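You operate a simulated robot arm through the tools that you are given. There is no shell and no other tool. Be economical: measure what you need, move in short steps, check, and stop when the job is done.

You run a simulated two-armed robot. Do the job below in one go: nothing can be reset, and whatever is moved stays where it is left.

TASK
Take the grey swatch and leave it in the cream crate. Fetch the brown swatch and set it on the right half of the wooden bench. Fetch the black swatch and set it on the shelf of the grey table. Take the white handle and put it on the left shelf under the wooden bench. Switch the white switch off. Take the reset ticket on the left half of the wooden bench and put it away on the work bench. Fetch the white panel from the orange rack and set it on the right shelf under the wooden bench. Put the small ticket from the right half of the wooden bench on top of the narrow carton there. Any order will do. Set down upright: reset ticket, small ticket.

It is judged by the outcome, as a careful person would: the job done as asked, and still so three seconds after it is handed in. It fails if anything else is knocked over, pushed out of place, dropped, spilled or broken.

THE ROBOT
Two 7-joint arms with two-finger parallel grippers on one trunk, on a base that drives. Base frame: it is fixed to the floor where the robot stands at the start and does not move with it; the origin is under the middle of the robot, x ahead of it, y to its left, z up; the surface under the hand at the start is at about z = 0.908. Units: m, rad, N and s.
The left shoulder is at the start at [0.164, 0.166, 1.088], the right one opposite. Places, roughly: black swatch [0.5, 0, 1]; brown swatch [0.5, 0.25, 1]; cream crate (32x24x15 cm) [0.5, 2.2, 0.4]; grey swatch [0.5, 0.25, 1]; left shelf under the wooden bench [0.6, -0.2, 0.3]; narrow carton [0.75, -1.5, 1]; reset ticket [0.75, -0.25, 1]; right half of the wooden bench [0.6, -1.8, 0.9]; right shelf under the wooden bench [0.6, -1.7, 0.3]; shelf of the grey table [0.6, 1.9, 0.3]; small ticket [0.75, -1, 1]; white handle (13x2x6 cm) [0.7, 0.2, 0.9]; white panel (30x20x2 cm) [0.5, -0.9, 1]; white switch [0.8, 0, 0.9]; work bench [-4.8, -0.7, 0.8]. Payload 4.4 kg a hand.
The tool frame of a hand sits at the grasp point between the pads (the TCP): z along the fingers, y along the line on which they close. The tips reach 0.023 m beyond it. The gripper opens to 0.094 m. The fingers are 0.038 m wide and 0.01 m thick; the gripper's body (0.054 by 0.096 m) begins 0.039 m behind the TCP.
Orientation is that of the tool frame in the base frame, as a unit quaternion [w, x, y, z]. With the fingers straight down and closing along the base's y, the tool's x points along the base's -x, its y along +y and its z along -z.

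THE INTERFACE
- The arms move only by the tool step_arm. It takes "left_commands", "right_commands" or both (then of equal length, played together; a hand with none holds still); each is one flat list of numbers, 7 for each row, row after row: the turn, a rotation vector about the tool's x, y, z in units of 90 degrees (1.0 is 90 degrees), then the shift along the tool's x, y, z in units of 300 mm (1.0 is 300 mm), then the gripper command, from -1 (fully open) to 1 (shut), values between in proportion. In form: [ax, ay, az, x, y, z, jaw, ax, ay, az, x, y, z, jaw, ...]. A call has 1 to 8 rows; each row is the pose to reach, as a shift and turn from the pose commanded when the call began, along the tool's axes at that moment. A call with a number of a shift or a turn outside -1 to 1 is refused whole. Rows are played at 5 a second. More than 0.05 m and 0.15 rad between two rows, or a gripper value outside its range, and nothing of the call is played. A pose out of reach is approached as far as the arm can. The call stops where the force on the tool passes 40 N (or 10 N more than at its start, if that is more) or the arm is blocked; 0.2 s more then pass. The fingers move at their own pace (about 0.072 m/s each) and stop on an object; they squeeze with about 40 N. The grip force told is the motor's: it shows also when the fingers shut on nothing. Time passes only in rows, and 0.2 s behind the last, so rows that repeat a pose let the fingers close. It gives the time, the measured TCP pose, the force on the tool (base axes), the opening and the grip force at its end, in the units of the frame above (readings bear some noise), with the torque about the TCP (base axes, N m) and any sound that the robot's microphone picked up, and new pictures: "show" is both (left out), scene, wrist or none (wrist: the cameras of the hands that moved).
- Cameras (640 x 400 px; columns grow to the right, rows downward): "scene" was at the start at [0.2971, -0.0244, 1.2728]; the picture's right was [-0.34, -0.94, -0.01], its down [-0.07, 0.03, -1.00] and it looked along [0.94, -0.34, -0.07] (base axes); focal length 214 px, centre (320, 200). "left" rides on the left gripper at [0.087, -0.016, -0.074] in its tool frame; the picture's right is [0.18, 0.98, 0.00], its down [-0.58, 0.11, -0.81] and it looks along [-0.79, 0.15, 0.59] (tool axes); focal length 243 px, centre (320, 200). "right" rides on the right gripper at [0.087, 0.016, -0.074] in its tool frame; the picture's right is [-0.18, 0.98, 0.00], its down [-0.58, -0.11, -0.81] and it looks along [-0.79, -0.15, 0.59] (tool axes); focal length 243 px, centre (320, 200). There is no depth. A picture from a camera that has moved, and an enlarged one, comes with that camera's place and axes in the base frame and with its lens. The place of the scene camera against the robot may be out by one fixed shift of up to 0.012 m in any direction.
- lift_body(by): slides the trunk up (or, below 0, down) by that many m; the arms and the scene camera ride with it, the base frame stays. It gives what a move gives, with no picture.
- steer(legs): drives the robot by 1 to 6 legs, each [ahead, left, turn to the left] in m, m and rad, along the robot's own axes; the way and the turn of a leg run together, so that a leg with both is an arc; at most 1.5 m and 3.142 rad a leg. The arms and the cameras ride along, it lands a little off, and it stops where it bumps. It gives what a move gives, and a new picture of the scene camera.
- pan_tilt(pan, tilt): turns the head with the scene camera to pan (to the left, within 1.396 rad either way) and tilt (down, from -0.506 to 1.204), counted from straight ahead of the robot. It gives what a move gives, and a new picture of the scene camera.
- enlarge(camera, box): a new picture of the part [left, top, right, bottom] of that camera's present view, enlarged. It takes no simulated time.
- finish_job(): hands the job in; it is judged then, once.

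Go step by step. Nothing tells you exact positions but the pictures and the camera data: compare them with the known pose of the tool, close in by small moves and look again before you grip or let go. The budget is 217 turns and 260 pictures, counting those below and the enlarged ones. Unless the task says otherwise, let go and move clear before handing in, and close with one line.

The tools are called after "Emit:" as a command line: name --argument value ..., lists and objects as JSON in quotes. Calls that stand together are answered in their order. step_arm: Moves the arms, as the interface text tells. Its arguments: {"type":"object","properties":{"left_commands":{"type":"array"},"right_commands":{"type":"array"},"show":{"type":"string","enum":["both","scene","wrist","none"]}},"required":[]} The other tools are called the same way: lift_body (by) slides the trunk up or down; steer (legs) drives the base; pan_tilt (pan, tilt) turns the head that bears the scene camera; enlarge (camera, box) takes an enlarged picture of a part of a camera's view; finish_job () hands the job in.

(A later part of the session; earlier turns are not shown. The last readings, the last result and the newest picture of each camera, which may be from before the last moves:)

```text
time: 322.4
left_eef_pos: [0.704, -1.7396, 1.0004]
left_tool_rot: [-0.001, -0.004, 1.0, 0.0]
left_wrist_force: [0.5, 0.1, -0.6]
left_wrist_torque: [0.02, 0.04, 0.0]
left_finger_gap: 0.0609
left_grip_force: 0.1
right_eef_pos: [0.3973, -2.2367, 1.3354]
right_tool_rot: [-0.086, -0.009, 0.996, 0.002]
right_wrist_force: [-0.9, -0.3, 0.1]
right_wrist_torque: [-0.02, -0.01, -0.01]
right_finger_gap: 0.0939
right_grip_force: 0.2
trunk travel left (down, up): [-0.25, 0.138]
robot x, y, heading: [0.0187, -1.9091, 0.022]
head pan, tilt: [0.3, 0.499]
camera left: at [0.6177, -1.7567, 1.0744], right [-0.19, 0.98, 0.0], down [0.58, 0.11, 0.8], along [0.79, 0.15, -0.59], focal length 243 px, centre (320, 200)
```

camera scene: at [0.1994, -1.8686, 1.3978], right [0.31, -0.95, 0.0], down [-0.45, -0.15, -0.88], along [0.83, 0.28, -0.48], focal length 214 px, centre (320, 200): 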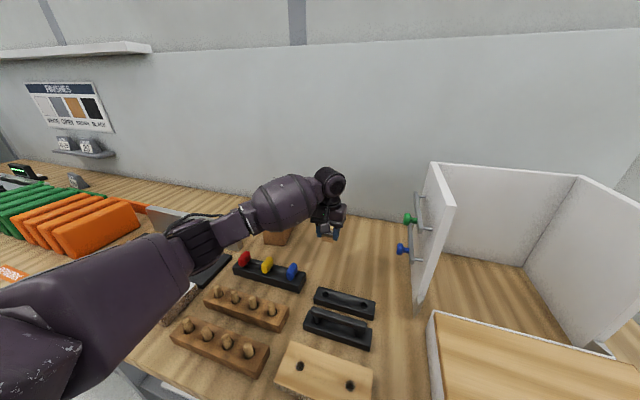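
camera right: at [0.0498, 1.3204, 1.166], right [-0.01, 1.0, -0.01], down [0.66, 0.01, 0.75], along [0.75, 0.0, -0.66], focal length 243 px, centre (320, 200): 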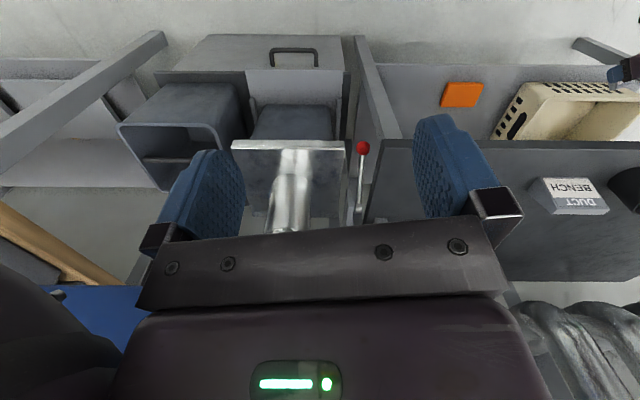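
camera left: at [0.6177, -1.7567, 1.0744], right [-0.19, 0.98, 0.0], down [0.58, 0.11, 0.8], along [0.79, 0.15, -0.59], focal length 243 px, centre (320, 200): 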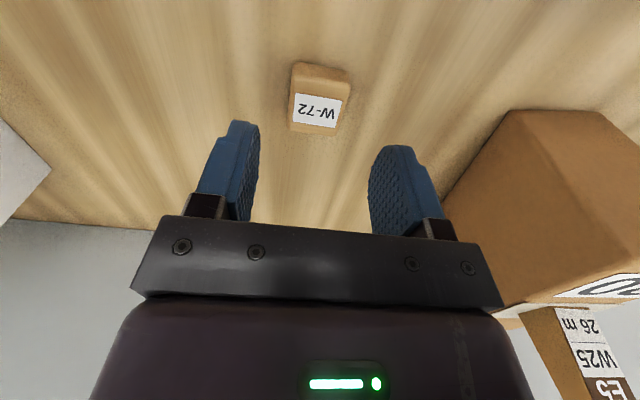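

Brown is set. Raise, back off, and drive to the reset ticket.

Emit:
step_arm --left_commands '[0, 0, 0, 0, 0, -0.14, -0.3, 0, 0, 0, 0, 0, -0.28, -0.3, 0, 0, 0, 0.1, 0, -0.4, -0.3, 0, 0, 0, 0.2, 0, -0.52, -0.3, 0, 0, 0, 0.3, 0.04, -0.64, -0.3, 0, 0, 0, 0.4, 0.1, -0.75, -0.3]' --show "none"

Emit:
steer --legs '[[-0.25, 0, -0.022], [0, 1.35, 0], [0.22, 0, 0]]'

Emit:
enlarge --camera "left" --box '[0, 0, 640, 400]'

```text
time: 323.8
left_eef_pos: [0.5804, -1.7101, 1.2282]
left_tool_rot: [-0.001, -0.003, 1.0, -0.001]
left_wrist_force: [0.0, 1.2, 0.7]
left_wrist_torque: [-0.01, -0.01, -0.01]
left_finger_gap: 0.061
left_grip_force: 0.0
right_eef_pos: [0.3967, -2.2372, 1.3359]
right_tool_rot: [-0.086, -0.008, 0.996, 0.002]
right_wrist_force: [-0.8, -0.2, 1.1]
right_wrist_torque: [-0.02, -0.03, 0.0]
right_finger_gap: 0.0942
right_grip_force: 0.0
trunk travel left (down, up): [-0.25, 0.138]
robot x, y, heading: [0.0173, -1.9103, 0.019]
head pan, tilt: [0.3, 0.499]
```

```text
time: 338.5
left_eef_pos: [0.5648, -0.3841, 1.2278]
left_tool_rot: [-0.001, 0.011, 1.0, 0.0]
left_wrist_force: [-0.5, 0.0, -0.4]
left_wrist_torque: [-0.01, 0.02, 0.01]
left_finger_gap: 0.0612
left_grip_force: 0.1
right_eef_pos: [0.3647, -0.904, 1.3357]
right_tool_rot: [-0.088, 0.005, 0.996, 0.003]
right_wrist_force: [0.1, 0.3, -0.6]
right_wrist_torque: [0.0, 0.02, -0.01]
right_finger_gap: 0.094
right_grip_force: 0.0
trunk travel left (down, up): [-0.25, 0.138]
robot x, y, heading: [-0.0075, -0.5693, -0.005]
head pan, tilt: [0.3, 0.499]
camera scene: at [0.1766, -0.5299, 1.3977], right [0.29, -0.96, 0.0], down [-0.46, -0.14, -0.88], along [0.84, 0.25, -0.48], focal length 214 px, centre (320, 200)
```

scene: 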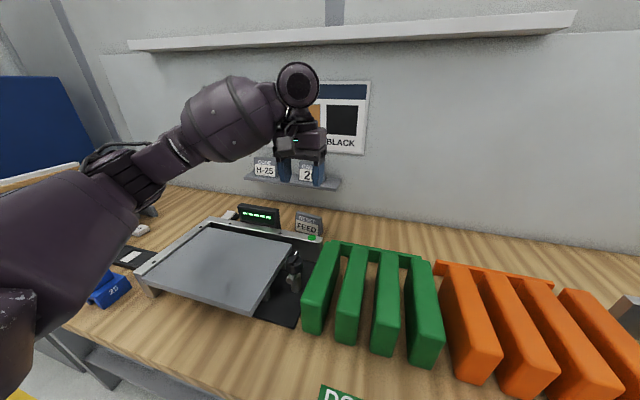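

```text
1.00 times, centred on (320, 200) of left (not enlarged: the box is as wide or as high as the picture)
camera zoom: at [0.4786, -0.398, 1.3014], right [-0.16, 0.99, 0.0], down [0.59, 0.1, 0.8], along [0.79, 0.13, -0.59], focal length 243 px, centre (320, 200)
```

zoom: 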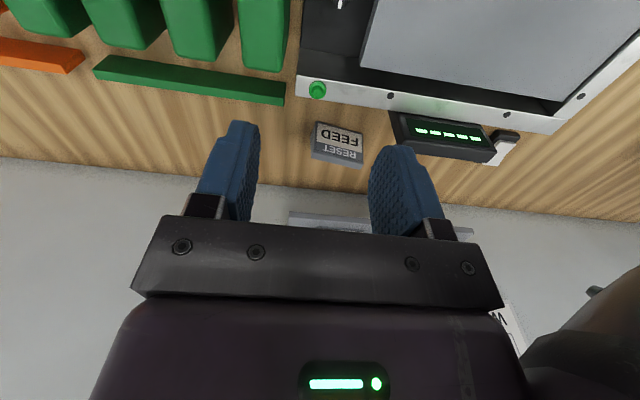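

Emit:
enlarge --camera "left" --box '[280, 100, 400, 175]'

Emit:
enlarge --camera "scene" --box '[240, 190, 360, 265]'

```text
5.33 times, centred on (340, 138) of left
camera zoom: at [0.4786, -0.398, 1.3014], right [-0.16, 0.99, 0.0], down [0.59, 0.1, 0.8], along [0.79, 0.13, -0.59], focal length 1294 px, centre (213, 533)
```

zoom: 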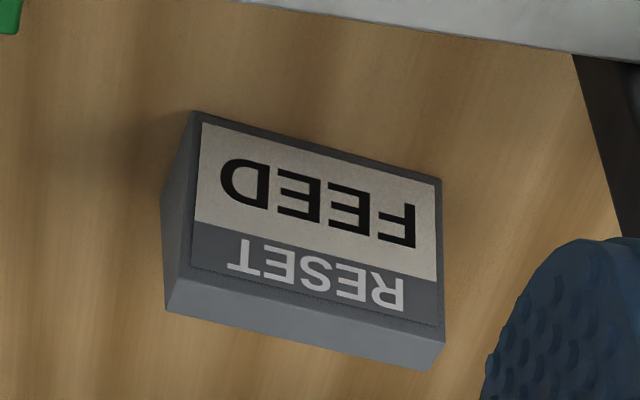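

```text
5.33 times, centred on (300, 228) of scene
camera zoom: at [0.1766, -0.5299, 1.3977], right [0.29, -0.96, 0.0], down [-0.46, -0.14, -0.88], along [0.84, 0.25, -0.48], focal length 1144 px, centre (427, 53)
```

zoom: 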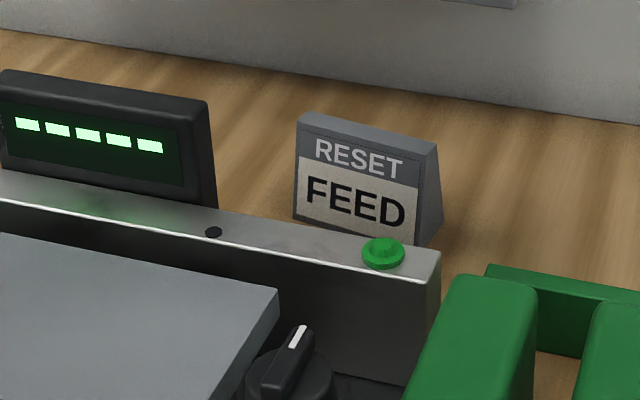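

The reset ticket is a wedge ~10 cm long, 2–4 cm thick at about (0.776,-0.312), turned ~9.5° clockwise. I must grip across its thickness; I yaw the hand by -80° (camera to the right side) while high.

Emit:
step_arm --left_commands '[0, 0, -0.09, 0, 0, 0, -0.3, 0, 0, -0.18, 0, 0, 0, -0.3, 0, 0, -0.27, 0, 0, 0, -0.3, 0, 0, -0.36, 0, 0, 0, -0.3, 0, 0, -0.45, 0, 0, 0, -0.3, 0, 0, -0.54, 0, 0, 0, -0.3, 0, 0, -0.63, 0, 0, 0, -0.3, 0, 0, -0.72, 0, 0, 0, -0.3]' --show "none"

```text
time: 340.3
left_eef_pos: [0.5632, -0.3839, 1.2289]
left_tool_rot: [-0.003, -0.528, 0.849, 0.0]
left_wrist_force: [-0.5, 0.1, -0.1]
left_wrist_torque: [0.0, 0.03, -0.02]
left_finger_gap: 0.061
left_grip_force: 0.1
right_eef_pos: [0.3642, -0.9054, 1.3359]
right_tool_rot: [-0.087, 0.005, 0.996, 0.003]
right_wrist_force: [-0.3, -0.5, 0.1]
right_wrist_torque: [0.0, 0.02, 0.01]
right_finger_gap: 0.094
right_grip_force: 0.2
trunk travel left (down, up): [-0.25, 0.138]
robot x, y, heading: [-0.009, -0.566, -0.011]
head pan, tilt: [0.3, 0.499]
```

Works fine. Finish the yaw and move above the ticket.

Emit:
step_arm --left_commands '[0, 0, -0.031, -0.09, -0.093, 0.02, -0.7, 0, 0, -0.062, -0.18, -0.185, 0.05, -0.7, 0, 0, -0.093, -0.27, -0.278, 0.1, -0.7, 0, 0, -0.124, -0.36, -0.37, 0.17, -0.7, 0, 0, -0.155, -0.45, -0.463, 0.26, -0.7, 0, 0, -0.186, -0.538, -0.556, 0.36, -0.7]'

```text
time: 341.7
left_eef_pos: [0.7885, -0.3131, 1.1193]
left_tool_rot: [-0.001, -0.645, 0.764, 0.0]
left_wrist_force: [0.2, 0.9, 0.5]
left_wrist_torque: [-0.04, 0.01, -0.02]
left_finger_gap: 0.0798
left_grip_force: 0.0
right_eef_pos: [0.3649, -0.9061, 1.3355]
right_tool_rot: [-0.088, 0.005, 0.996, 0.004]
right_wrist_force: [-0.3, 0.1, -0.4]
right_wrist_torque: [-0.02, -0.02, 0.04]
right_finger_gap: 0.094
right_grip_force: 0.0
trunk travel left (down, up): [-0.25, 0.138]
robot x, y, heading: [-0.0043, -0.5662, -0.011]
head pan, tilt: [0.3, 0.499]
camera scene: at [0.177, -0.5308, 1.3975], right [0.29, -0.96, 0.0], down [-0.46, -0.14, -0.88], along [0.84, 0.25, -0.48], focal length 214 px, centre (320, 200)
camera left: at [0.7904, -0.4018, 1.1934], right [-1.0, -0.02, 0.0], down [-0.01, 0.59, 0.81], along [-0.01, 0.81, -0.59], focal length 243 px, centre (320, 200)
```

scene: 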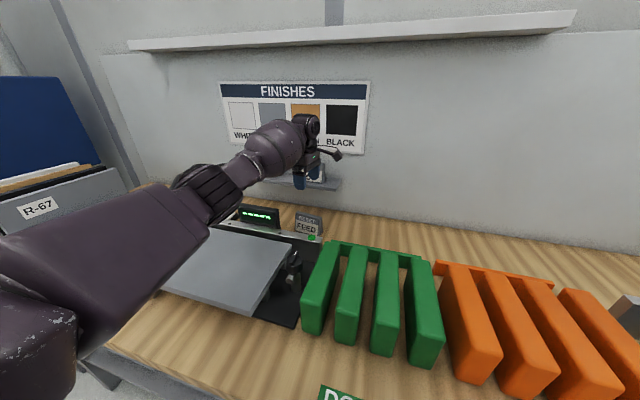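
left: 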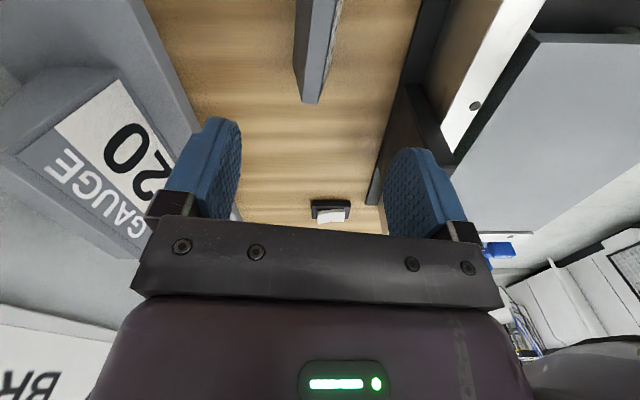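

Emit:
enlarge --camera "left" --box '[240, 0, 400, 110]'

```text
3.64 times, centred on (320, 55) of left
camera zoom: at [0.7904, -0.4018, 1.1934], right [-1.0, -0.02, 0.0], down [-0.01, 0.59, 0.81], along [-0.01, 0.81, -0.59], focal length 882 px, centre (320, 727)
```

zoom: 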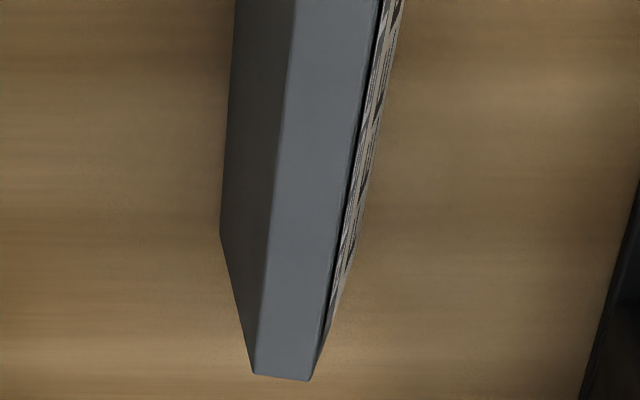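

Ticket centre ≈(0.791,-0.313), shelf edge at x≈0.865 gives ~2.5 cm clearance; I tilt the hand a touch toward me and descend.

Emit:
step_arm --left_commands '[0.02, 0, 0, 0, -0.007, 0.1, -0.7, 0.04, 0, 0, 0, -0.007, 0.2, -0.7, 0.04, 0, 0, 0, -0.007, 0.3, -0.7, 0.04, 0, 0, 0, -0.007, 0.4, -0.7]'

```text
time: 342.7
left_eef_pos: [0.7876, -0.312, 0.9992]
left_tool_rot: [0.019, -0.645, 0.763, -0.024]
left_wrist_force: [0.5, -0.8, 0.1]
left_wrist_torque: [0.02, 0.01, -0.02]
left_finger_gap: 0.0798
left_grip_force: 0.0
right_eef_pos: [0.3641, -0.904, 1.3352]
right_tool_rot: [-0.087, 0.006, 0.996, 0.003]
right_wrist_force: [1.0, -0.7, 0.3]
right_wrist_torque: [-0.02, 0.01, 0.01]
right_finger_gap: 0.0938
right_grip_force: 0.0
trunk travel left (down, up): [-0.25, 0.138]
robot x, y, heading: [-0.0027, -0.5666, -0.012]
head pan, tilt: [0.3, 0.499]
camera scene: at [0.1763, -0.5297, 1.3977], right [0.29, -0.96, 0.0], down [-0.46, -0.14, -0.88], along [0.84, 0.25, -0.48], focal length 214 px, centre (320, 200)
camera left: at [0.7846, -0.4001, 1.0737], right [-1.0, -0.02, -0.06], down [-0.06, 0.6, 0.8], along [0.02, 0.8, -0.6], focal length 243 px, centre (320, 200)
```

scene: 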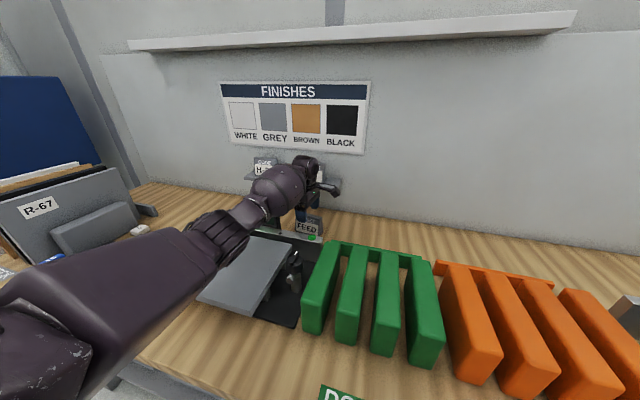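
left: 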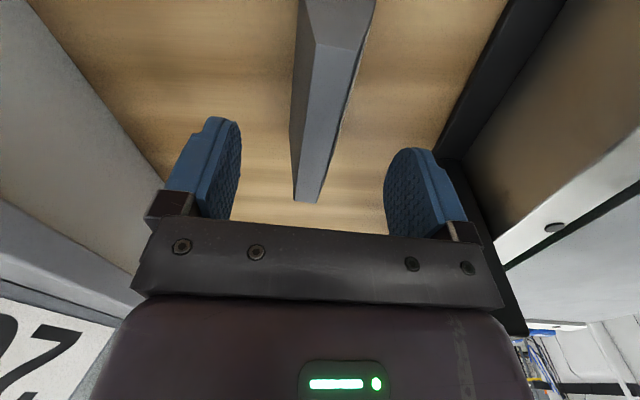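

Well centred. Descend to z≈0.951 and close.

Emit:
step_arm --left_commands '[0, 0, 0, 0, 0, 0.08, -0.7, 0, 0, 0, 0, 0, 0.16, -0.7, 0, 0, 0, 0, 0, 0.16, 0, 0, 0, 0, 0, 0, 0.16, 0.6, 0, 0, 0, 0, 0, 0.16, 1, 0, 0, 0, 0, 0, 0.16, 1]' --show "wrist"

```text
time: 344.1
left_eef_pos: [0.7889, -0.3124, 0.9532]
left_tool_rot: [0.018, -0.645, 0.763, -0.024]
left_wrist_force: [-0.6, 0.5, 0.4]
left_wrist_torque: [-0.04, 0.04, 0.01]
left_finger_gap: 0.0307
left_grip_force: 40.0
right_eef_pos: [0.3647, -0.9046, 1.3361]
right_tool_rot: [-0.087, 0.005, 0.996, 0.003]
right_wrist_force: [-0.4, -0.5, -0.5]
right_wrist_torque: [-0.04, 0.0, 0.0]
right_finger_gap: 0.0943
right_grip_force: 0.0
trunk travel left (down, up): [-0.25, 0.138]
robot x, y, heading: [-0.0075, -0.5669, -0.01]
head pan, tilt: [0.3, 0.499]
camera left: at [0.7867, -0.4005, 1.0276], right [-1.0, -0.02, -0.06], down [-0.06, 0.6, 0.8], along [0.02, 0.8, -0.6], focal length 243 px, centre (320, 200)
```

left: 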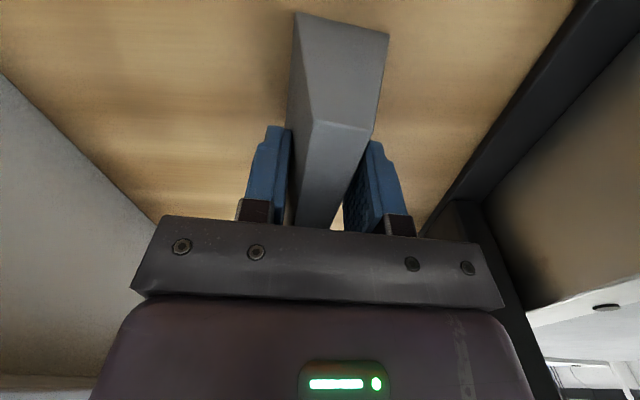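

Gripped. Lift straight up, then toward me.

Emit:
step_arm --left_commands '[0, 0, 0, 0, 0, -0.1, 1, 0, 0, 0, 0, 0, -0.23, 1, 0, 0, 0, 0, 0.04, -0.36, 1, 0, 0, 0, 0, 0.1, -0.49, 1, 0, 0, 0, 0, 0.18, -0.62, 1, 0, 0, 0, 0, 0.26, -0.75, 1, 0, 0, 0, 0, 0.36, -0.86, 1, 0, 0, 0, 0, 0.48, -0.92, 1]' --show "scene"

```text
time: 345.9
left_eef_pos: [0.6279, -0.2878, 1.2178]
left_tool_rot: [0.019, -0.645, 0.763, -0.024]
left_wrist_force: [-0.3, -0.6, 0.1]
left_wrist_torque: [-0.01, -0.03, -0.02]
left_finger_gap: 0.0308
left_grip_force: 39.8
right_eef_pos: [0.3627, -0.9048, 1.3366]
right_tool_rot: [-0.086, 0.005, 0.996, 0.003]
right_wrist_force: [0.3, -0.1, 0.3]
right_wrist_torque: [-0.01, 0.0, 0.01]
right_finger_gap: 0.0937
right_grip_force: 0.1
trunk travel left (down, up): [-0.25, 0.138]
robot x, y, heading: [-0.0067, -0.567, -0.008]
head pan, tilt: [0.3, 0.499]
camera scene: at [0.1747, -0.5296, 1.398], right [0.29, -0.96, 0.0], down [-0.46, -0.14, -0.88], along [0.84, 0.25, -0.48], focal length 214 px, centre (320, 200)
```

scene: 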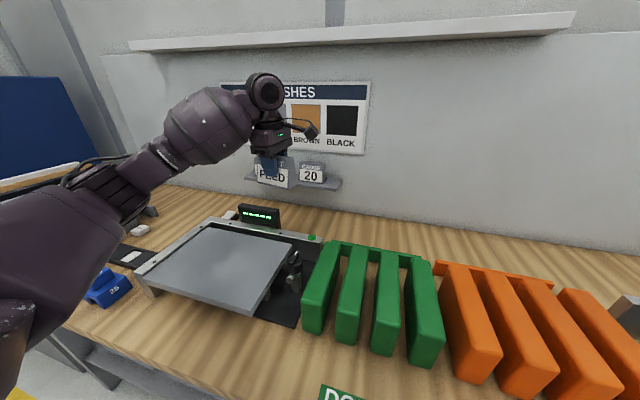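

Ticket held. I back away from the bench and look around for the way to the work bench behind.

Emit:
steer --legs '[[-0.4, 0, 0.008], [0, 0.5, 0]]'

Emit:
pan_tilt --pan 1.39 --tilt 0.35

```text
time: 352.9
left_eef_pos: [0.2318, 0.2151, 1.2157]
left_tool_rot: [0.019, -0.644, 0.764, -0.024]
left_wrist_force: [0.9, 0.1, -0.3]
left_wrist_torque: [0.0, -0.01, 0.01]
left_finger_gap: 0.0303
left_grip_force: 40.2
right_eef_pos: [-0.0343, -0.4005, 1.3371]
right_tool_rot: [-0.088, 0.007, 0.996, 0.003]
right_wrist_force: [-0.4, 0.7, -0.6]
right_wrist_torque: [0.02, -0.01, -0.01]
right_finger_gap: 0.094
right_grip_force: 0.2
trunk travel left (down, up): [-0.25, 0.138]
robot x, y, heading: [-0.4035, -0.0612, -0.011]
head pan, tilt: [0.3, 0.499]
camera scene: at [-0.222, -0.026, 1.3977], right [0.29, -0.96, 0.0], down [-0.46, -0.14, -0.88], along [0.84, 0.25, -0.48], focal length 214 px, centre (320, 200)
```

scene: 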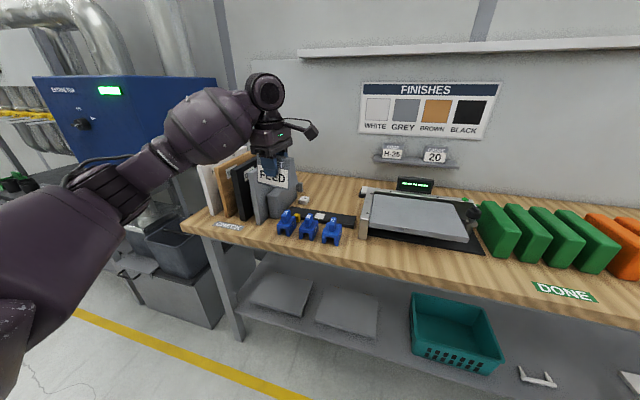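

```text
time: 354.3
left_eef_pos: [0.2322, 0.2148, 1.2172]
left_tool_rot: [0.019, -0.644, 0.764, -0.024]
left_wrist_force: [0.1, 0.4, 0.4]
left_wrist_torque: [-0.02, -0.03, 0.01]
left_finger_gap: 0.0303
left_grip_force: 39.8
right_eef_pos: [-0.0349, -0.4008, 1.3363]
right_tool_rot: [-0.087, 0.007, 0.996, 0.003]
right_wrist_force: [0.6, -0.5, 0.2]
right_wrist_torque: [-0.01, 0.04, 0.0]
right_finger_gap: 0.0939
right_grip_force: 0.0
trunk travel left (down, up): [-0.25, 0.138]
robot x, y, heading: [-0.4032, -0.0626, -0.006]
head pan, tilt: [1.389, 0.351]
camera scene: at [-0.2914, 0.0392, 1.4114], right [0.98, -0.19, 0.0], down [-0.07, -0.34, -0.94], along [0.18, 0.92, -0.34], focal length 214 px, centre (320, 200)
```

scene: 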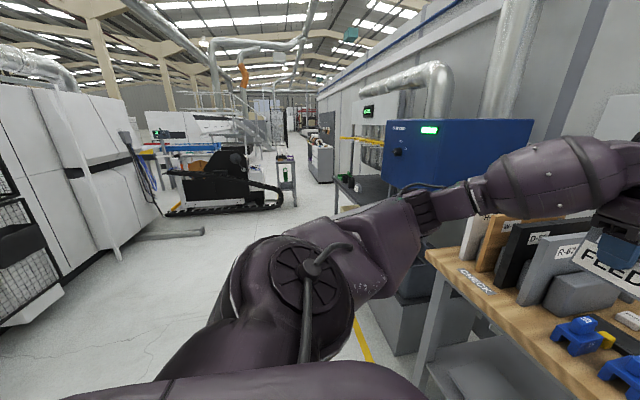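

Aisle is wide. Turn left by 90° to look along -x.

Emit:
steer --legs '[[0, 0, 1.571]]'

Emit:
pan_tilt --pan 0.9 --tilt 0.3

```text
time: 358.5
left_eef_pos: [-0.6838, 0.5708, 1.217]
left_tool_rot: [-0.031, 0.996, -0.083, 0.004]
left_wrist_force: [0.0, 0.1, 0.4]
left_wrist_torque: [-0.03, 0.0, 0.01]
left_finger_gap: 0.0303
left_grip_force: 40.4
right_eef_pos: [-0.067, 0.307, 1.3357]
right_tool_rot: [-0.064, -0.701, 0.708, -0.059]
right_wrist_force: [-0.1, 0.0, 0.4]
right_wrist_torque: [0.02, -0.01, 0.02]
right_finger_gap: 0.094
right_grip_force: 0.1
trunk travel left (down, up): [-0.25, 0.138]
robot x, y, heading: [-0.4048, -0.0626, 1.57]
head pan, tilt: [1.389, 0.351]
camera scene: at [-0.4906, 0.0563, 1.4114], right [0.19, 0.98, 0.0], down [0.34, -0.06, -0.94], along [-0.92, 0.17, -0.34], focal length 214 px, centre (320, 200)
```

scene: 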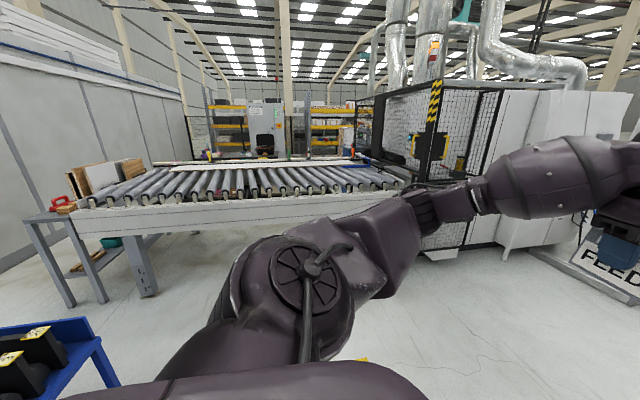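

```text
time: 359.4
left_eef_pos: [-0.6839, 0.5717, 1.2165]
left_tool_rot: [-0.03, 0.996, -0.082, 0.004]
left_wrist_force: [-0.3, -0.1, 0.3]
left_wrist_torque: [0.0, 0.0, -0.03]
left_finger_gap: 0.0301
left_grip_force: 40.0
right_eef_pos: [-0.0657, 0.307, 1.3365]
right_tool_rot: [-0.064, -0.701, 0.708, -0.06]
right_wrist_force: [0.1, 0.0, 0.3]
right_wrist_torque: [0.01, 0.0, 0.01]
right_finger_gap: 0.0938
right_grip_force: 0.0
trunk travel left (down, up): [-0.25, 0.138]
robot x, y, heading: [-0.4024, -0.0644, 1.567]
head pan, tilt: [0.901, 0.3]
camera scene: at [-0.4719, 0.0973, 1.4161], right [0.62, 0.78, 0.0], down [0.23, -0.18, -0.96], along [-0.75, 0.6, -0.3], focal length 214 px, centre (320, 200)
```

scene: 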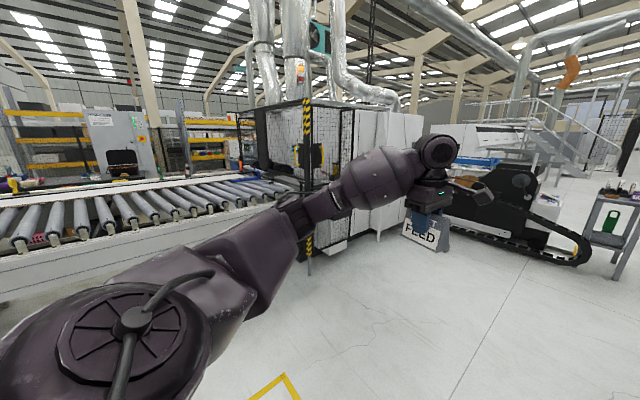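

A roller conveyor lies between me and the work bench. I turn fully around to face -x and survey.

Emit:
steer --legs '[[0, 0, 1.571]]'

Emit:
pan_tilt --pan 0.3 --tilt 0.15

Emit:
pan_tilt --pan -0.8 --tilt 0.15

```text
time: 363.7
left_eef_pos: [-1.0324, -0.356, 1.2172]
left_tool_rot: [-0.024, 0.756, 0.654, -0.019]
left_wrist_force: [0.6, -1.2, 0.3]
left_wrist_torque: [0.05, -0.04, 0.04]
left_finger_gap: 0.0299
left_grip_force: 39.7
right_eef_pos: [-0.7789, 0.2651, 1.3357]
right_tool_rot: [0.002, 0.996, 0.006, 0.087]
right_wrist_force: [-0.2, -0.7, 0.0]
right_wrist_torque: [0.01, -0.02, -0.02]
right_finger_gap: 0.0941
right_grip_force: 0.0
trunk travel left (down, up): [-0.25, 0.138]
robot x, y, heading: [-0.4021, -0.0623, -3.125]
head pan, tilt: [0.901, 0.3]
camera scene: at [-0.5467, -0.1269, 1.4161], right [-0.79, 0.61, 0.0], down [0.18, 0.23, -0.96], along [-0.58, -0.76, -0.3], focal length 214 px, centre (320, 200)
```

scene: 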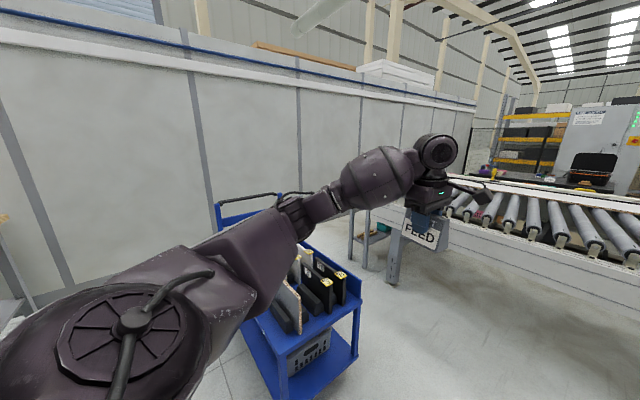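

```text
time: 364.7
left_eef_pos: [-1.0329, -0.3573, 1.2155]
left_tool_rot: [-0.023, 0.756, 0.654, -0.019]
left_wrist_force: [0.5, 0.8, -0.3]
left_wrist_torque: [0.01, -0.04, 0.03]
left_finger_gap: 0.0298
left_grip_force: 39.9
right_eef_pos: [-0.7804, 0.2647, 1.3348]
right_tool_rot: [0.003, 0.996, 0.006, 0.087]
right_wrist_force: [1.0, -0.6, 0.2]
right_wrist_torque: [0.0, 0.01, 0.01]
right_finger_gap: 0.0942
right_grip_force: 0.1
trunk travel left (down, up): [-0.25, 0.138]
robot x, y, heading: [-0.402, -0.0646, -3.125]
head pan, tilt: [0.3, 0.15]
camera scene: at [-0.5779, -0.0815, 1.4301], right [-0.31, 0.95, 0.0], down [0.14, 0.05, -0.99], along [-0.94, -0.31, -0.15], focal length 214 px, centre (320, 200)
```

scene: 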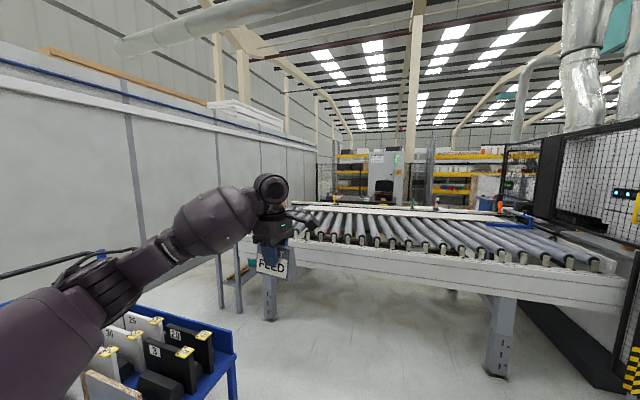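

```text
time: 366.0
left_eef_pos: [-1.0337, -0.358, 1.2165]
left_tool_rot: [-0.024, 0.756, 0.653, -0.02]
left_wrist_force: [-0.4, -0.2, -0.5]
left_wrist_torque: [0.02, -0.01, -0.03]
left_finger_gap: 0.0295
left_grip_force: 40.3
right_eef_pos: [-0.7811, 0.2649, 1.3353]
right_tool_rot: [0.003, 0.996, 0.006, 0.088]
right_wrist_force: [0.4, -0.3, 0.0]
right_wrist_torque: [-0.01, -0.01, -0.01]
right_finger_gap: 0.0943
right_grip_force: 0.1
trunk travel left (down, up): [-0.25, 0.138]
robot x, y, heading: [-0.405, -0.0666, -3.124]
head pan, tilt: [-0.799, 0.15]
camera scene: at [-0.5554, 0.0128, 1.4301], right [0.71, 0.71, 0.0], down [0.11, -0.11, -0.99], along [-0.7, 0.7, -0.15], focal length 214 px, centre (320, 200)
```

scene: 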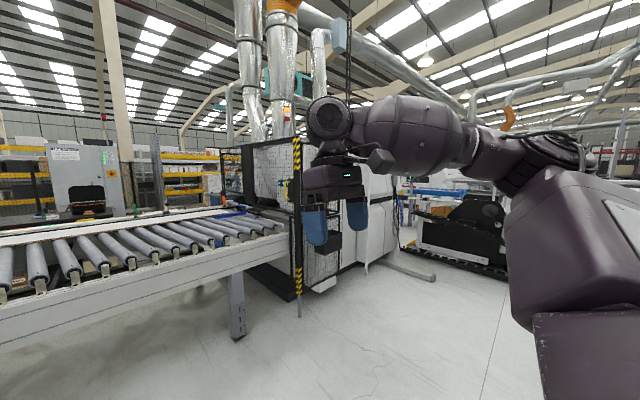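

Emit:
pan_tilt --pan 0.1 --tilt 0.15

Emit:
enlarge --camera "scene" --box '[190, 130, 430, 280]'

```text
time: 367.2
left_eef_pos: [-1.0328, -0.356, 1.2154]
left_tool_rot: [-0.024, 0.756, 0.654, -0.019]
left_wrist_force: [0.6, -0.4, 0.2]
left_wrist_torque: [0.0, -0.02, -0.01]
left_finger_gap: 0.0297
left_grip_force: 40.2
right_eef_pos: [-0.7815, 0.2653, 1.3348]
right_tool_rot: [0.003, 0.996, 0.005, 0.087]
right_wrist_force: [0.0, 0.1, -0.3]
right_wrist_torque: [-0.03, 0.0, 0.03]
right_finger_gap: 0.0939
right_grip_force: 0.1
trunk travel left (down, up): [-0.25, 0.138]
robot x, y, heading: [-0.4023, -0.066, -3.126]
head pan, tilt: [0.099, 0.15]
camera scene: at [-0.5819, -0.0631, 1.4301], right [-0.11, 0.99, 0.0], down [0.15, 0.02, -0.99], along [-0.98, -0.11, -0.15], focal length 214 px, centre (320, 200)
```

scene: 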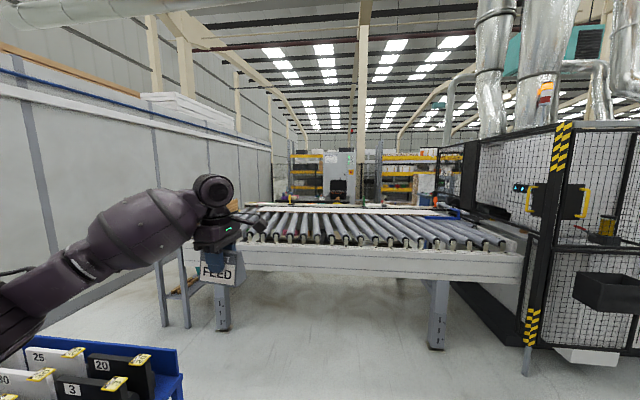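

```text
2.67 times, centred on (310, 205) of scene
camera zoom: at [-0.5819, -0.0631, 1.4301], right [-0.11, 0.99, 0.0], down [0.15, 0.02, -0.99], along [-0.98, -0.11, -0.15], focal length 572 px, centre (347, 187)
```

zoom: 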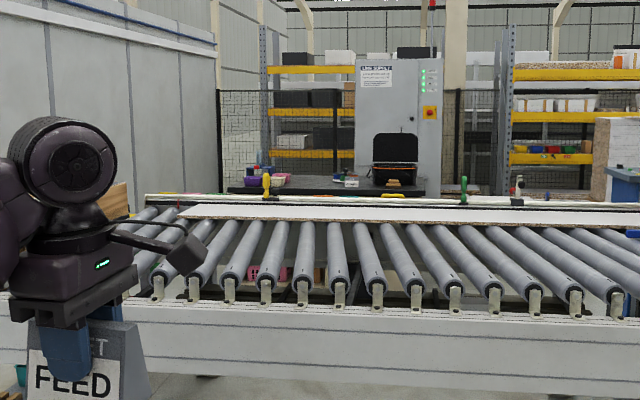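

The work bench (dark top) is behind the roller table. I check the left passage between roller table and wall.

Emit:
steer --legs '[[0.5, 0, 0]]'

Emit:
pan_tilt --pan 0.75 --tilt 0.4

```text
time: 370.1
left_eef_pos: [-1.5315, -0.3556, 1.2154]
left_tool_rot: [-0.024, 0.759, 0.65, -0.019]
left_wrist_force: [0.3, 0.6, -0.6]
left_wrist_torque: [0.01, -0.02, -0.01]
left_finger_gap: 0.0293
left_grip_force: 39.9
right_eef_pos: [-1.2736, 0.2641, 1.3359]
right_tool_rot: [0.003, 0.996, 0.002, 0.087]
right_wrist_force: [-0.3, 0.1, 0.4]
right_wrist_torque: [0.01, -0.04, -0.01]
right_finger_gap: 0.0938
right_grip_force: 0.1
trunk travel left (down, up): [-0.25, 0.138]
robot x, y, heading: [-0.8949, -0.0696, -3.132]
head pan, tilt: [0.099, 0.15]
camera scene: at [-1.0778, -0.0664, 1.4301], right [-0.1, 0.99, 0.0], down [0.15, 0.02, -0.99], along [-0.98, -0.1, -0.15], focal length 214 px, centre (320, 200)
```

scene: 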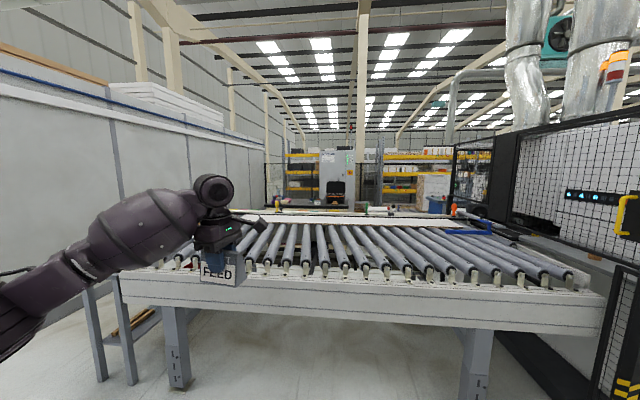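

```text
time: 371.2
left_eef_pos: [-1.5303, -0.3559, 1.2157]
left_tool_rot: [-0.024, 0.759, 0.65, -0.019]
left_wrist_force: [0.3, 0.7, 0.7]
left_wrist_torque: [0.01, 0.0, 0.0]
left_finger_gap: 0.0293
left_grip_force: 39.8
right_eef_pos: [-1.2723, 0.2639, 1.3356]
right_tool_rot: [0.003, 0.996, 0.002, 0.087]
right_wrist_force: [0.1, 0.5, 0.4]
right_wrist_torque: [0.01, 0.01, -0.01]
right_finger_gap: 0.0939
right_grip_force: 0.1
trunk travel left (down, up): [-0.25, 0.138]
robot x, y, heading: [-0.9007, -0.0698, -3.138]
head pan, tilt: [0.75, 0.4]
camera scene: at [-1.0527, -0.1202, 1.4069], right [-0.69, 0.73, 0.0], down [0.28, 0.27, -0.92], along [-0.67, -0.63, -0.39], focal length 214 px, centre (320, 200)
```

scene: 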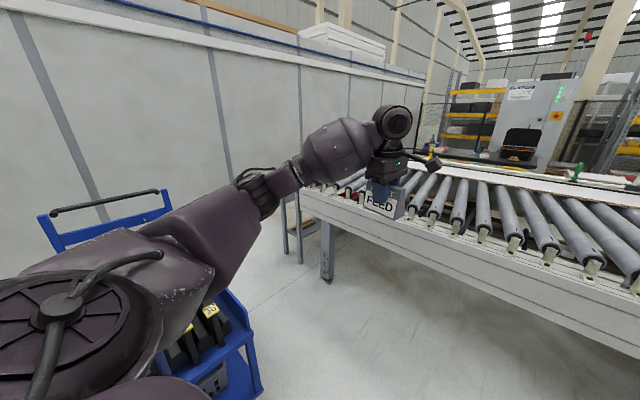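

A passage exists between the roller table's left end and the wall (~0.85 m). I'll travel it sideways, facing the roller table with hands passing above it. First raise the trunk and turn to face +y.

Emit:
lift_body --by 0.12

Emit:
steer --legs '[[0, 0, -1.571], [-0.3, 0, 0], [0, 0.85, 0]]'

Emit:
pan_tilt --pan 1.39 --tilt 0.6

```text
time: 372.7
left_eef_pos: [-1.5312, -0.3556, 1.3352]
left_tool_rot: [-0.023, 0.759, 0.651, -0.02]
left_wrist_force: [0.5, 1.4, 0.6]
left_wrist_torque: [-0.01, 0.02, -0.01]
left_finger_gap: 0.0293
left_grip_force: 39.3
right_eef_pos: [-1.2726, 0.264, 1.4547]
right_tool_rot: [0.002, 0.996, 0.001, 0.087]
right_wrist_force: [-0.3, 0.2, -0.1]
right_wrist_torque: [-0.01, -0.01, 0.0]
right_finger_gap: 0.0939
right_grip_force: 0.1
trunk travel left (down, up): [-0.37, 0.018]
robot x, y, heading: [-0.8988, -0.0682, -3.138]
head pan, tilt: [0.75, 0.4]
```

```text
time: 385.9
left_eef_pos: [-2.0243, 0.2768, 1.3366]
left_tool_rot: [-0.03, 0.996, -0.084, 0.004]
left_wrist_force: [0.0, 0.0, 0.1]
left_wrist_torque: [-0.01, 0.0, -0.03]
left_finger_gap: 0.0286
left_grip_force: 39.7
right_eef_pos: [-1.4072, 0.0102, 1.4556]
right_tool_rot: [-0.064, -0.701, 0.708, -0.06]
right_wrist_force: [-0.3, -0.6, -0.3]
right_wrist_torque: [-0.01, 0.01, 0.0]
right_finger_gap: 0.0939
right_grip_force: 0.1
trunk travel left (down, up): [-0.37, 0.018]
robot x, y, heading: [-1.7451, -0.3586, 1.564]
head pan, tilt: [0.75, 0.4]
camera scene: at [-1.8026, -0.2229, 1.5308], right [0.74, 0.68, 0.0], down [0.26, -0.29, -0.92], along [-0.62, 0.68, -0.39], focal length 214 px, centre (320, 200)
```

scene: 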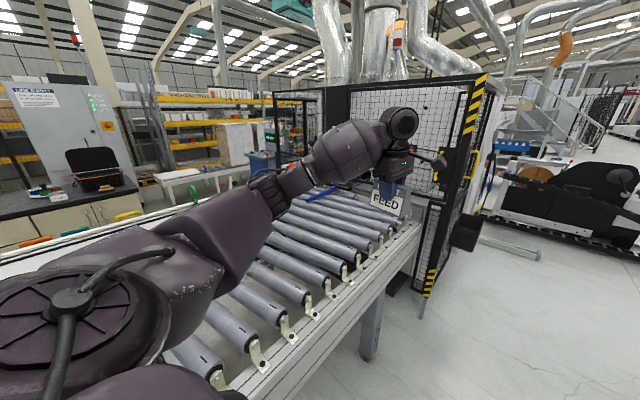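

```text
time: 387.0
left_eef_pos: [-2.024, 0.2772, 1.3354]
left_tool_rot: [-0.03, 0.996, -0.084, 0.003]
left_wrist_force: [0.0, 0.3, 0.2]
left_wrist_torque: [-0.01, -0.01, -0.03]
left_finger_gap: 0.0284
left_grip_force: 40.5
right_eef_pos: [-1.4072, 0.011, 1.4561]
right_tool_rot: [-0.065, -0.7, 0.708, -0.058]
right_wrist_force: [0.4, -0.5, 0.0]
right_wrist_torque: [0.01, -0.03, -0.02]
right_finger_gap: 0.0939
right_grip_force: 0.1
trunk travel left (down, up): [-0.37, 0.018]
robot x, y, heading: [-1.744, -0.363, 1.559]
head pan, tilt: [1.389, 0.6]
camera scene: at [-1.8268, -0.2744, 1.5125], right [0.19, 0.98, 0.0], down [0.55, -0.11, -0.83], along [-0.81, 0.16, -0.56], focal length 214 px, centre (320, 200)
```

scene: 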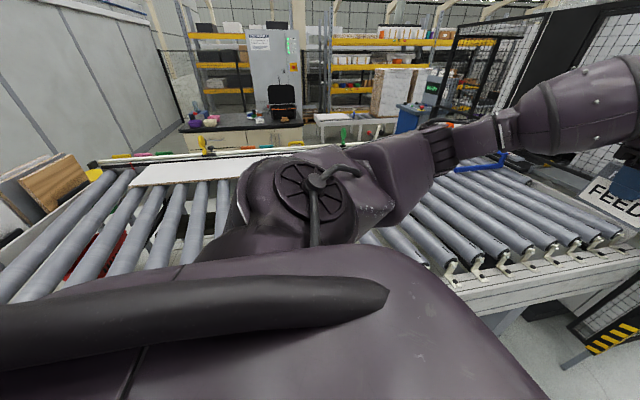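

The work bench (black top, wooden drawers) front edge is at x≈-4.65, y -1.36…0.05. I back along toward the wall lane.

Emit:
steer --legs '[[-1.2, 0, 0.01], [-0.45, 0, 0]]'

```text
time: 395.5
left_eef_pos: [-2.0322, -1.403, 1.3373]
left_tool_rot: [-0.03, 0.996, -0.088, 0.004]
left_wrist_force: [0.2, 0.6, -0.8]
left_wrist_torque: [0.02, -0.01, -0.01]
left_finger_gap: 0.0277
left_grip_force: 39.7
right_eef_pos: [-1.4197, -1.6754, 1.4551]
right_tool_rot: [-0.065, -0.697, 0.712, -0.058]
right_wrist_force: [0.8, 0.7, -0.4]
right_wrist_torque: [-0.01, -0.03, -0.02]
right_finger_gap: 0.094
right_grip_force: 0.1
trunk travel left (down, up): [-0.37, 0.018]
robot x, y, heading: [-1.7573, -2.0429, 1.552]
head pan, tilt: [1.389, 0.6]
camera scene: at [-1.8413, -1.9554, 1.5125], right [0.2, 0.98, 0.0], down [0.55, -0.11, -0.83], along [-0.81, 0.16, -0.56], focal length 214 px, centre (320, 200)
```

scene: 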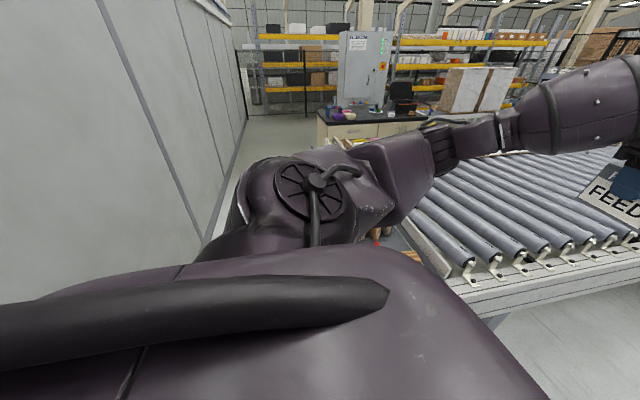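

Lane along the wall (y≈-2.74) is clear. Strafe along it.

Emit:
steer --legs '[[-0.1, 0, 0.019], [0, 1.3, 0], [0, 0.9, 0]]'

```text
time: 415.9
left_eef_pos: [-4.2701, -1.523, 1.3363]
left_tool_rot: [-0.03, 0.997, -0.073, 0.003]
left_wrist_force: [-1.2, 0.6, -0.6]
left_wrist_torque: [0.03, -0.02, -0.02]
left_finger_gap: 0.0269
left_grip_force: 39.9
right_eef_pos: [-3.6472, -1.7761, 1.4567]
right_tool_rot: [0.064, 0.708, -0.701, 0.06]
right_wrist_force: [-0.2, 0.0, 0.3]
right_wrist_torque: [0.01, 0.02, 0.0]
right_finger_gap: 0.0936
right_grip_force: 0.0
trunk travel left (down, up): [-0.37, 0.018]
robot x, y, heading: [-3.9767, -2.1507, 1.588]
head pan, tilt: [1.389, 0.6]
camera scene: at [-4.0605, -2.0698, 1.5125], right [0.17, 0.99, 0.0], down [0.56, -0.09, -0.83], along [-0.81, 0.14, -0.56], focal length 214 px, centre (320, 200)
```

scene: 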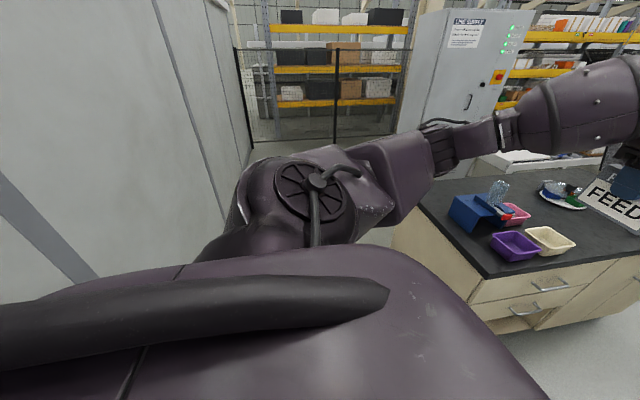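

The work bench is right here. Look at its top.

Emit:
pan_tilt --pan 0.6 --tilt 0.6

```text
time: 417.0
left_eef_pos: [-4.2694, -1.5234, 1.3367]
left_tool_rot: [-0.031, 0.997, -0.073, 0.004]
left_wrist_force: [-0.9, 0.4, -0.5]
left_wrist_torque: [0.0, -0.03, 0.0]
left_finger_gap: 0.0269
left_grip_force: 39.5
right_eef_pos: [-3.6466, -1.7765, 1.4557]
right_tool_rot: [0.064, 0.708, -0.701, 0.059]
right_wrist_force: [0.3, -0.4, 0.4]
right_wrist_torque: [-0.02, 0.01, -0.01]
right_finger_gap: 0.0939
right_grip_force: 0.1
trunk travel left (down, up): [-0.37, 0.018]
robot x, y, heading: [-3.9767, -2.1532, 1.581]
head pan, tilt: [0.6, 0.6]
camera scene: at [-4.0243, -2.0124, 1.5125], right [0.82, 0.58, 0.0], down [0.33, -0.46, -0.83], along [-0.48, 0.67, -0.56], focal length 214 px, centre (320, 200)
```

scene: 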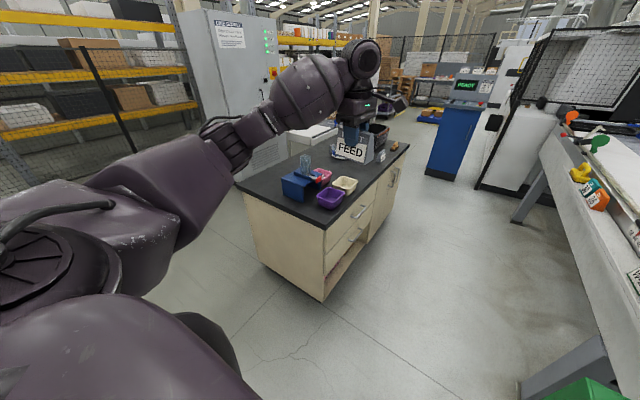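

The bench top spans x -5.19…-4.47, y -1.34…0.09. I drive forward into the gap between bench and roller table, keeping hands high.

Emit:
steer --legs '[[0, 0.05, -0.01], [0.75, 0, 0]]'

```text
time: 421.8
left_eef_pos: [-4.3071, -0.7755, 1.3357]
left_tool_rot: [-0.031, 0.996, -0.083, 0.003]
left_wrist_force: [0.5, 0.4, -0.2]
left_wrist_torque: [-0.02, -0.01, -0.01]
left_finger_gap: 0.0266
left_grip_force: 39.3
right_eef_pos: [-3.6897, -1.0398, 1.4567]
right_tool_rot: [-0.064, -0.702, 0.707, -0.059]
right_wrist_force: [0.4, 0.2, 0.0]
right_wrist_torque: [-0.03, -0.02, 0.02]
right_finger_gap: 0.094
right_grip_force: 0.0
trunk travel left (down, up): [-0.37, 0.018]
robot x, y, heading: [-4.027, -1.4117, 1.563]
head pan, tilt: [0.6, 0.6]
camera scene: at [-4.0718, -1.2685, 1.5125], right [0.83, 0.56, 0.0], down [0.32, -0.47, -0.82], along [-0.46, 0.68, -0.57], focal length 214 px, centre (320, 200)
```

scene: 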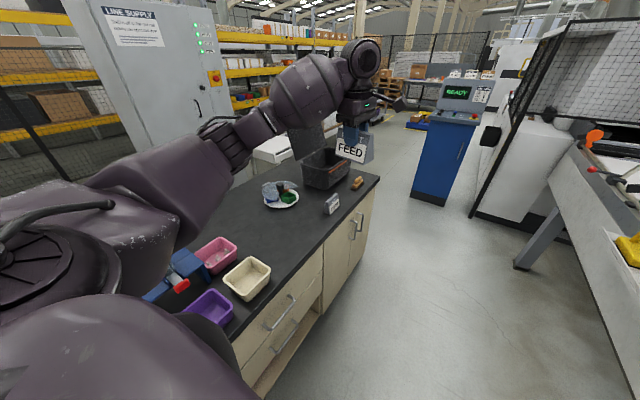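

Free area around (-4.66,-0.72). I nudge the robot closer and move the hand over it.

Emit:
steer --legs '[[0.1, 0.05, 0.008]]'

Emit:
step_arm --left_commands '[0, 0, 0, -0.15, 0, 0, 1, 0, 0, 0, -0.3, 0.01, 0, 1, 0, 0, 0, -0.45, 0.02, 0, 1, 0, 0, 0, -0.6, 0.03, 0, 1, 0, 0, 0, -0.75, 0.04, 0.02, 1, 0, 0, 0, -0.88, 0.05, 0.04, 1, 0, 0, 0, -0.98, 0.06, 0.06, 1]' --show "scene"

```text
time: 423.0
left_eef_pos: [-4.3616, -0.6786, 1.3362]
left_tool_rot: [-0.031, 0.996, -0.08, 0.003]
left_wrist_force: [-0.6, -0.5, -0.9]
left_wrist_torque: [-0.01, -0.01, -0.02]
left_finger_gap: 0.0264
left_grip_force: 39.6
right_eef_pos: [-3.742, -0.9389, 1.456]
right_tool_rot: [-0.064, -0.703, 0.706, -0.059]
right_wrist_force: [0.4, 0.1, 0.3]
right_wrist_torque: [-0.01, 0.0, 0.0]
right_finger_gap: 0.0938
right_grip_force: 0.1
trunk travel left (down, up): [-0.37, 0.018]
robot x, y, heading: [-4.073, -1.3105, 1.573]
head pan, tilt: [0.6, 0.6]
camera scene: at [-4.1219, -1.17, 1.5125], right [0.82, 0.57, 0.0], down [0.32, -0.47, -0.83], along [-0.47, 0.68, -0.56], focal length 214 px, centre (320, 200)
```

scene: 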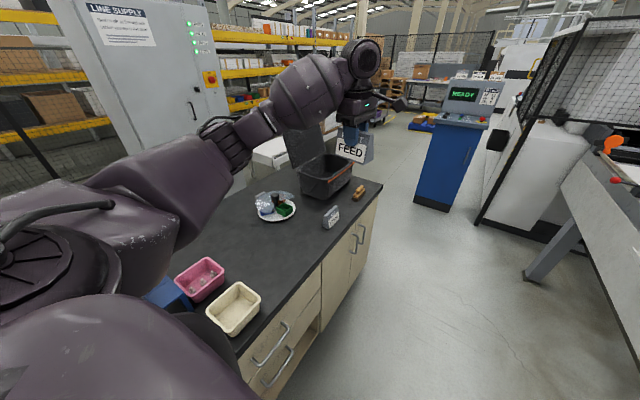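

```text
time: 424.6
left_eef_pos: [-4.6542, -0.649, 1.3173]
left_tool_rot: [-0.031, 0.996, -0.08, 0.003]
left_wrist_force: [-0.7, -0.6, 0.3]
left_wrist_torque: [0.04, -0.03, -0.03]
left_finger_gap: 0.0264
left_grip_force: 40.4
right_eef_pos: [-3.7421, -0.9387, 1.4559]
right_tool_rot: [-0.064, -0.703, 0.706, -0.06]
right_wrist_force: [-0.8, -0.1, 0.6]
right_wrist_torque: [-0.01, -0.03, 0.0]
right_finger_gap: 0.0941
right_grip_force: 0.1
trunk travel left (down, up): [-0.37, 0.018]
robot x, y, heading: [-4.0786, -1.3106, 1.569]
head pan, tilt: [0.6, 0.6]
camera scene: at [-4.1225, -1.1699, 1.5125], right [0.82, 0.57, 0.0], down [0.32, -0.47, -0.82], along [-0.47, 0.68, -0.57], focal length 214 px, centre (320, 200)
```

scene: 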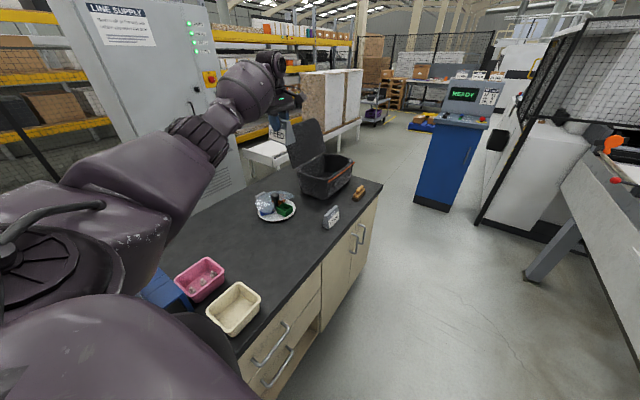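

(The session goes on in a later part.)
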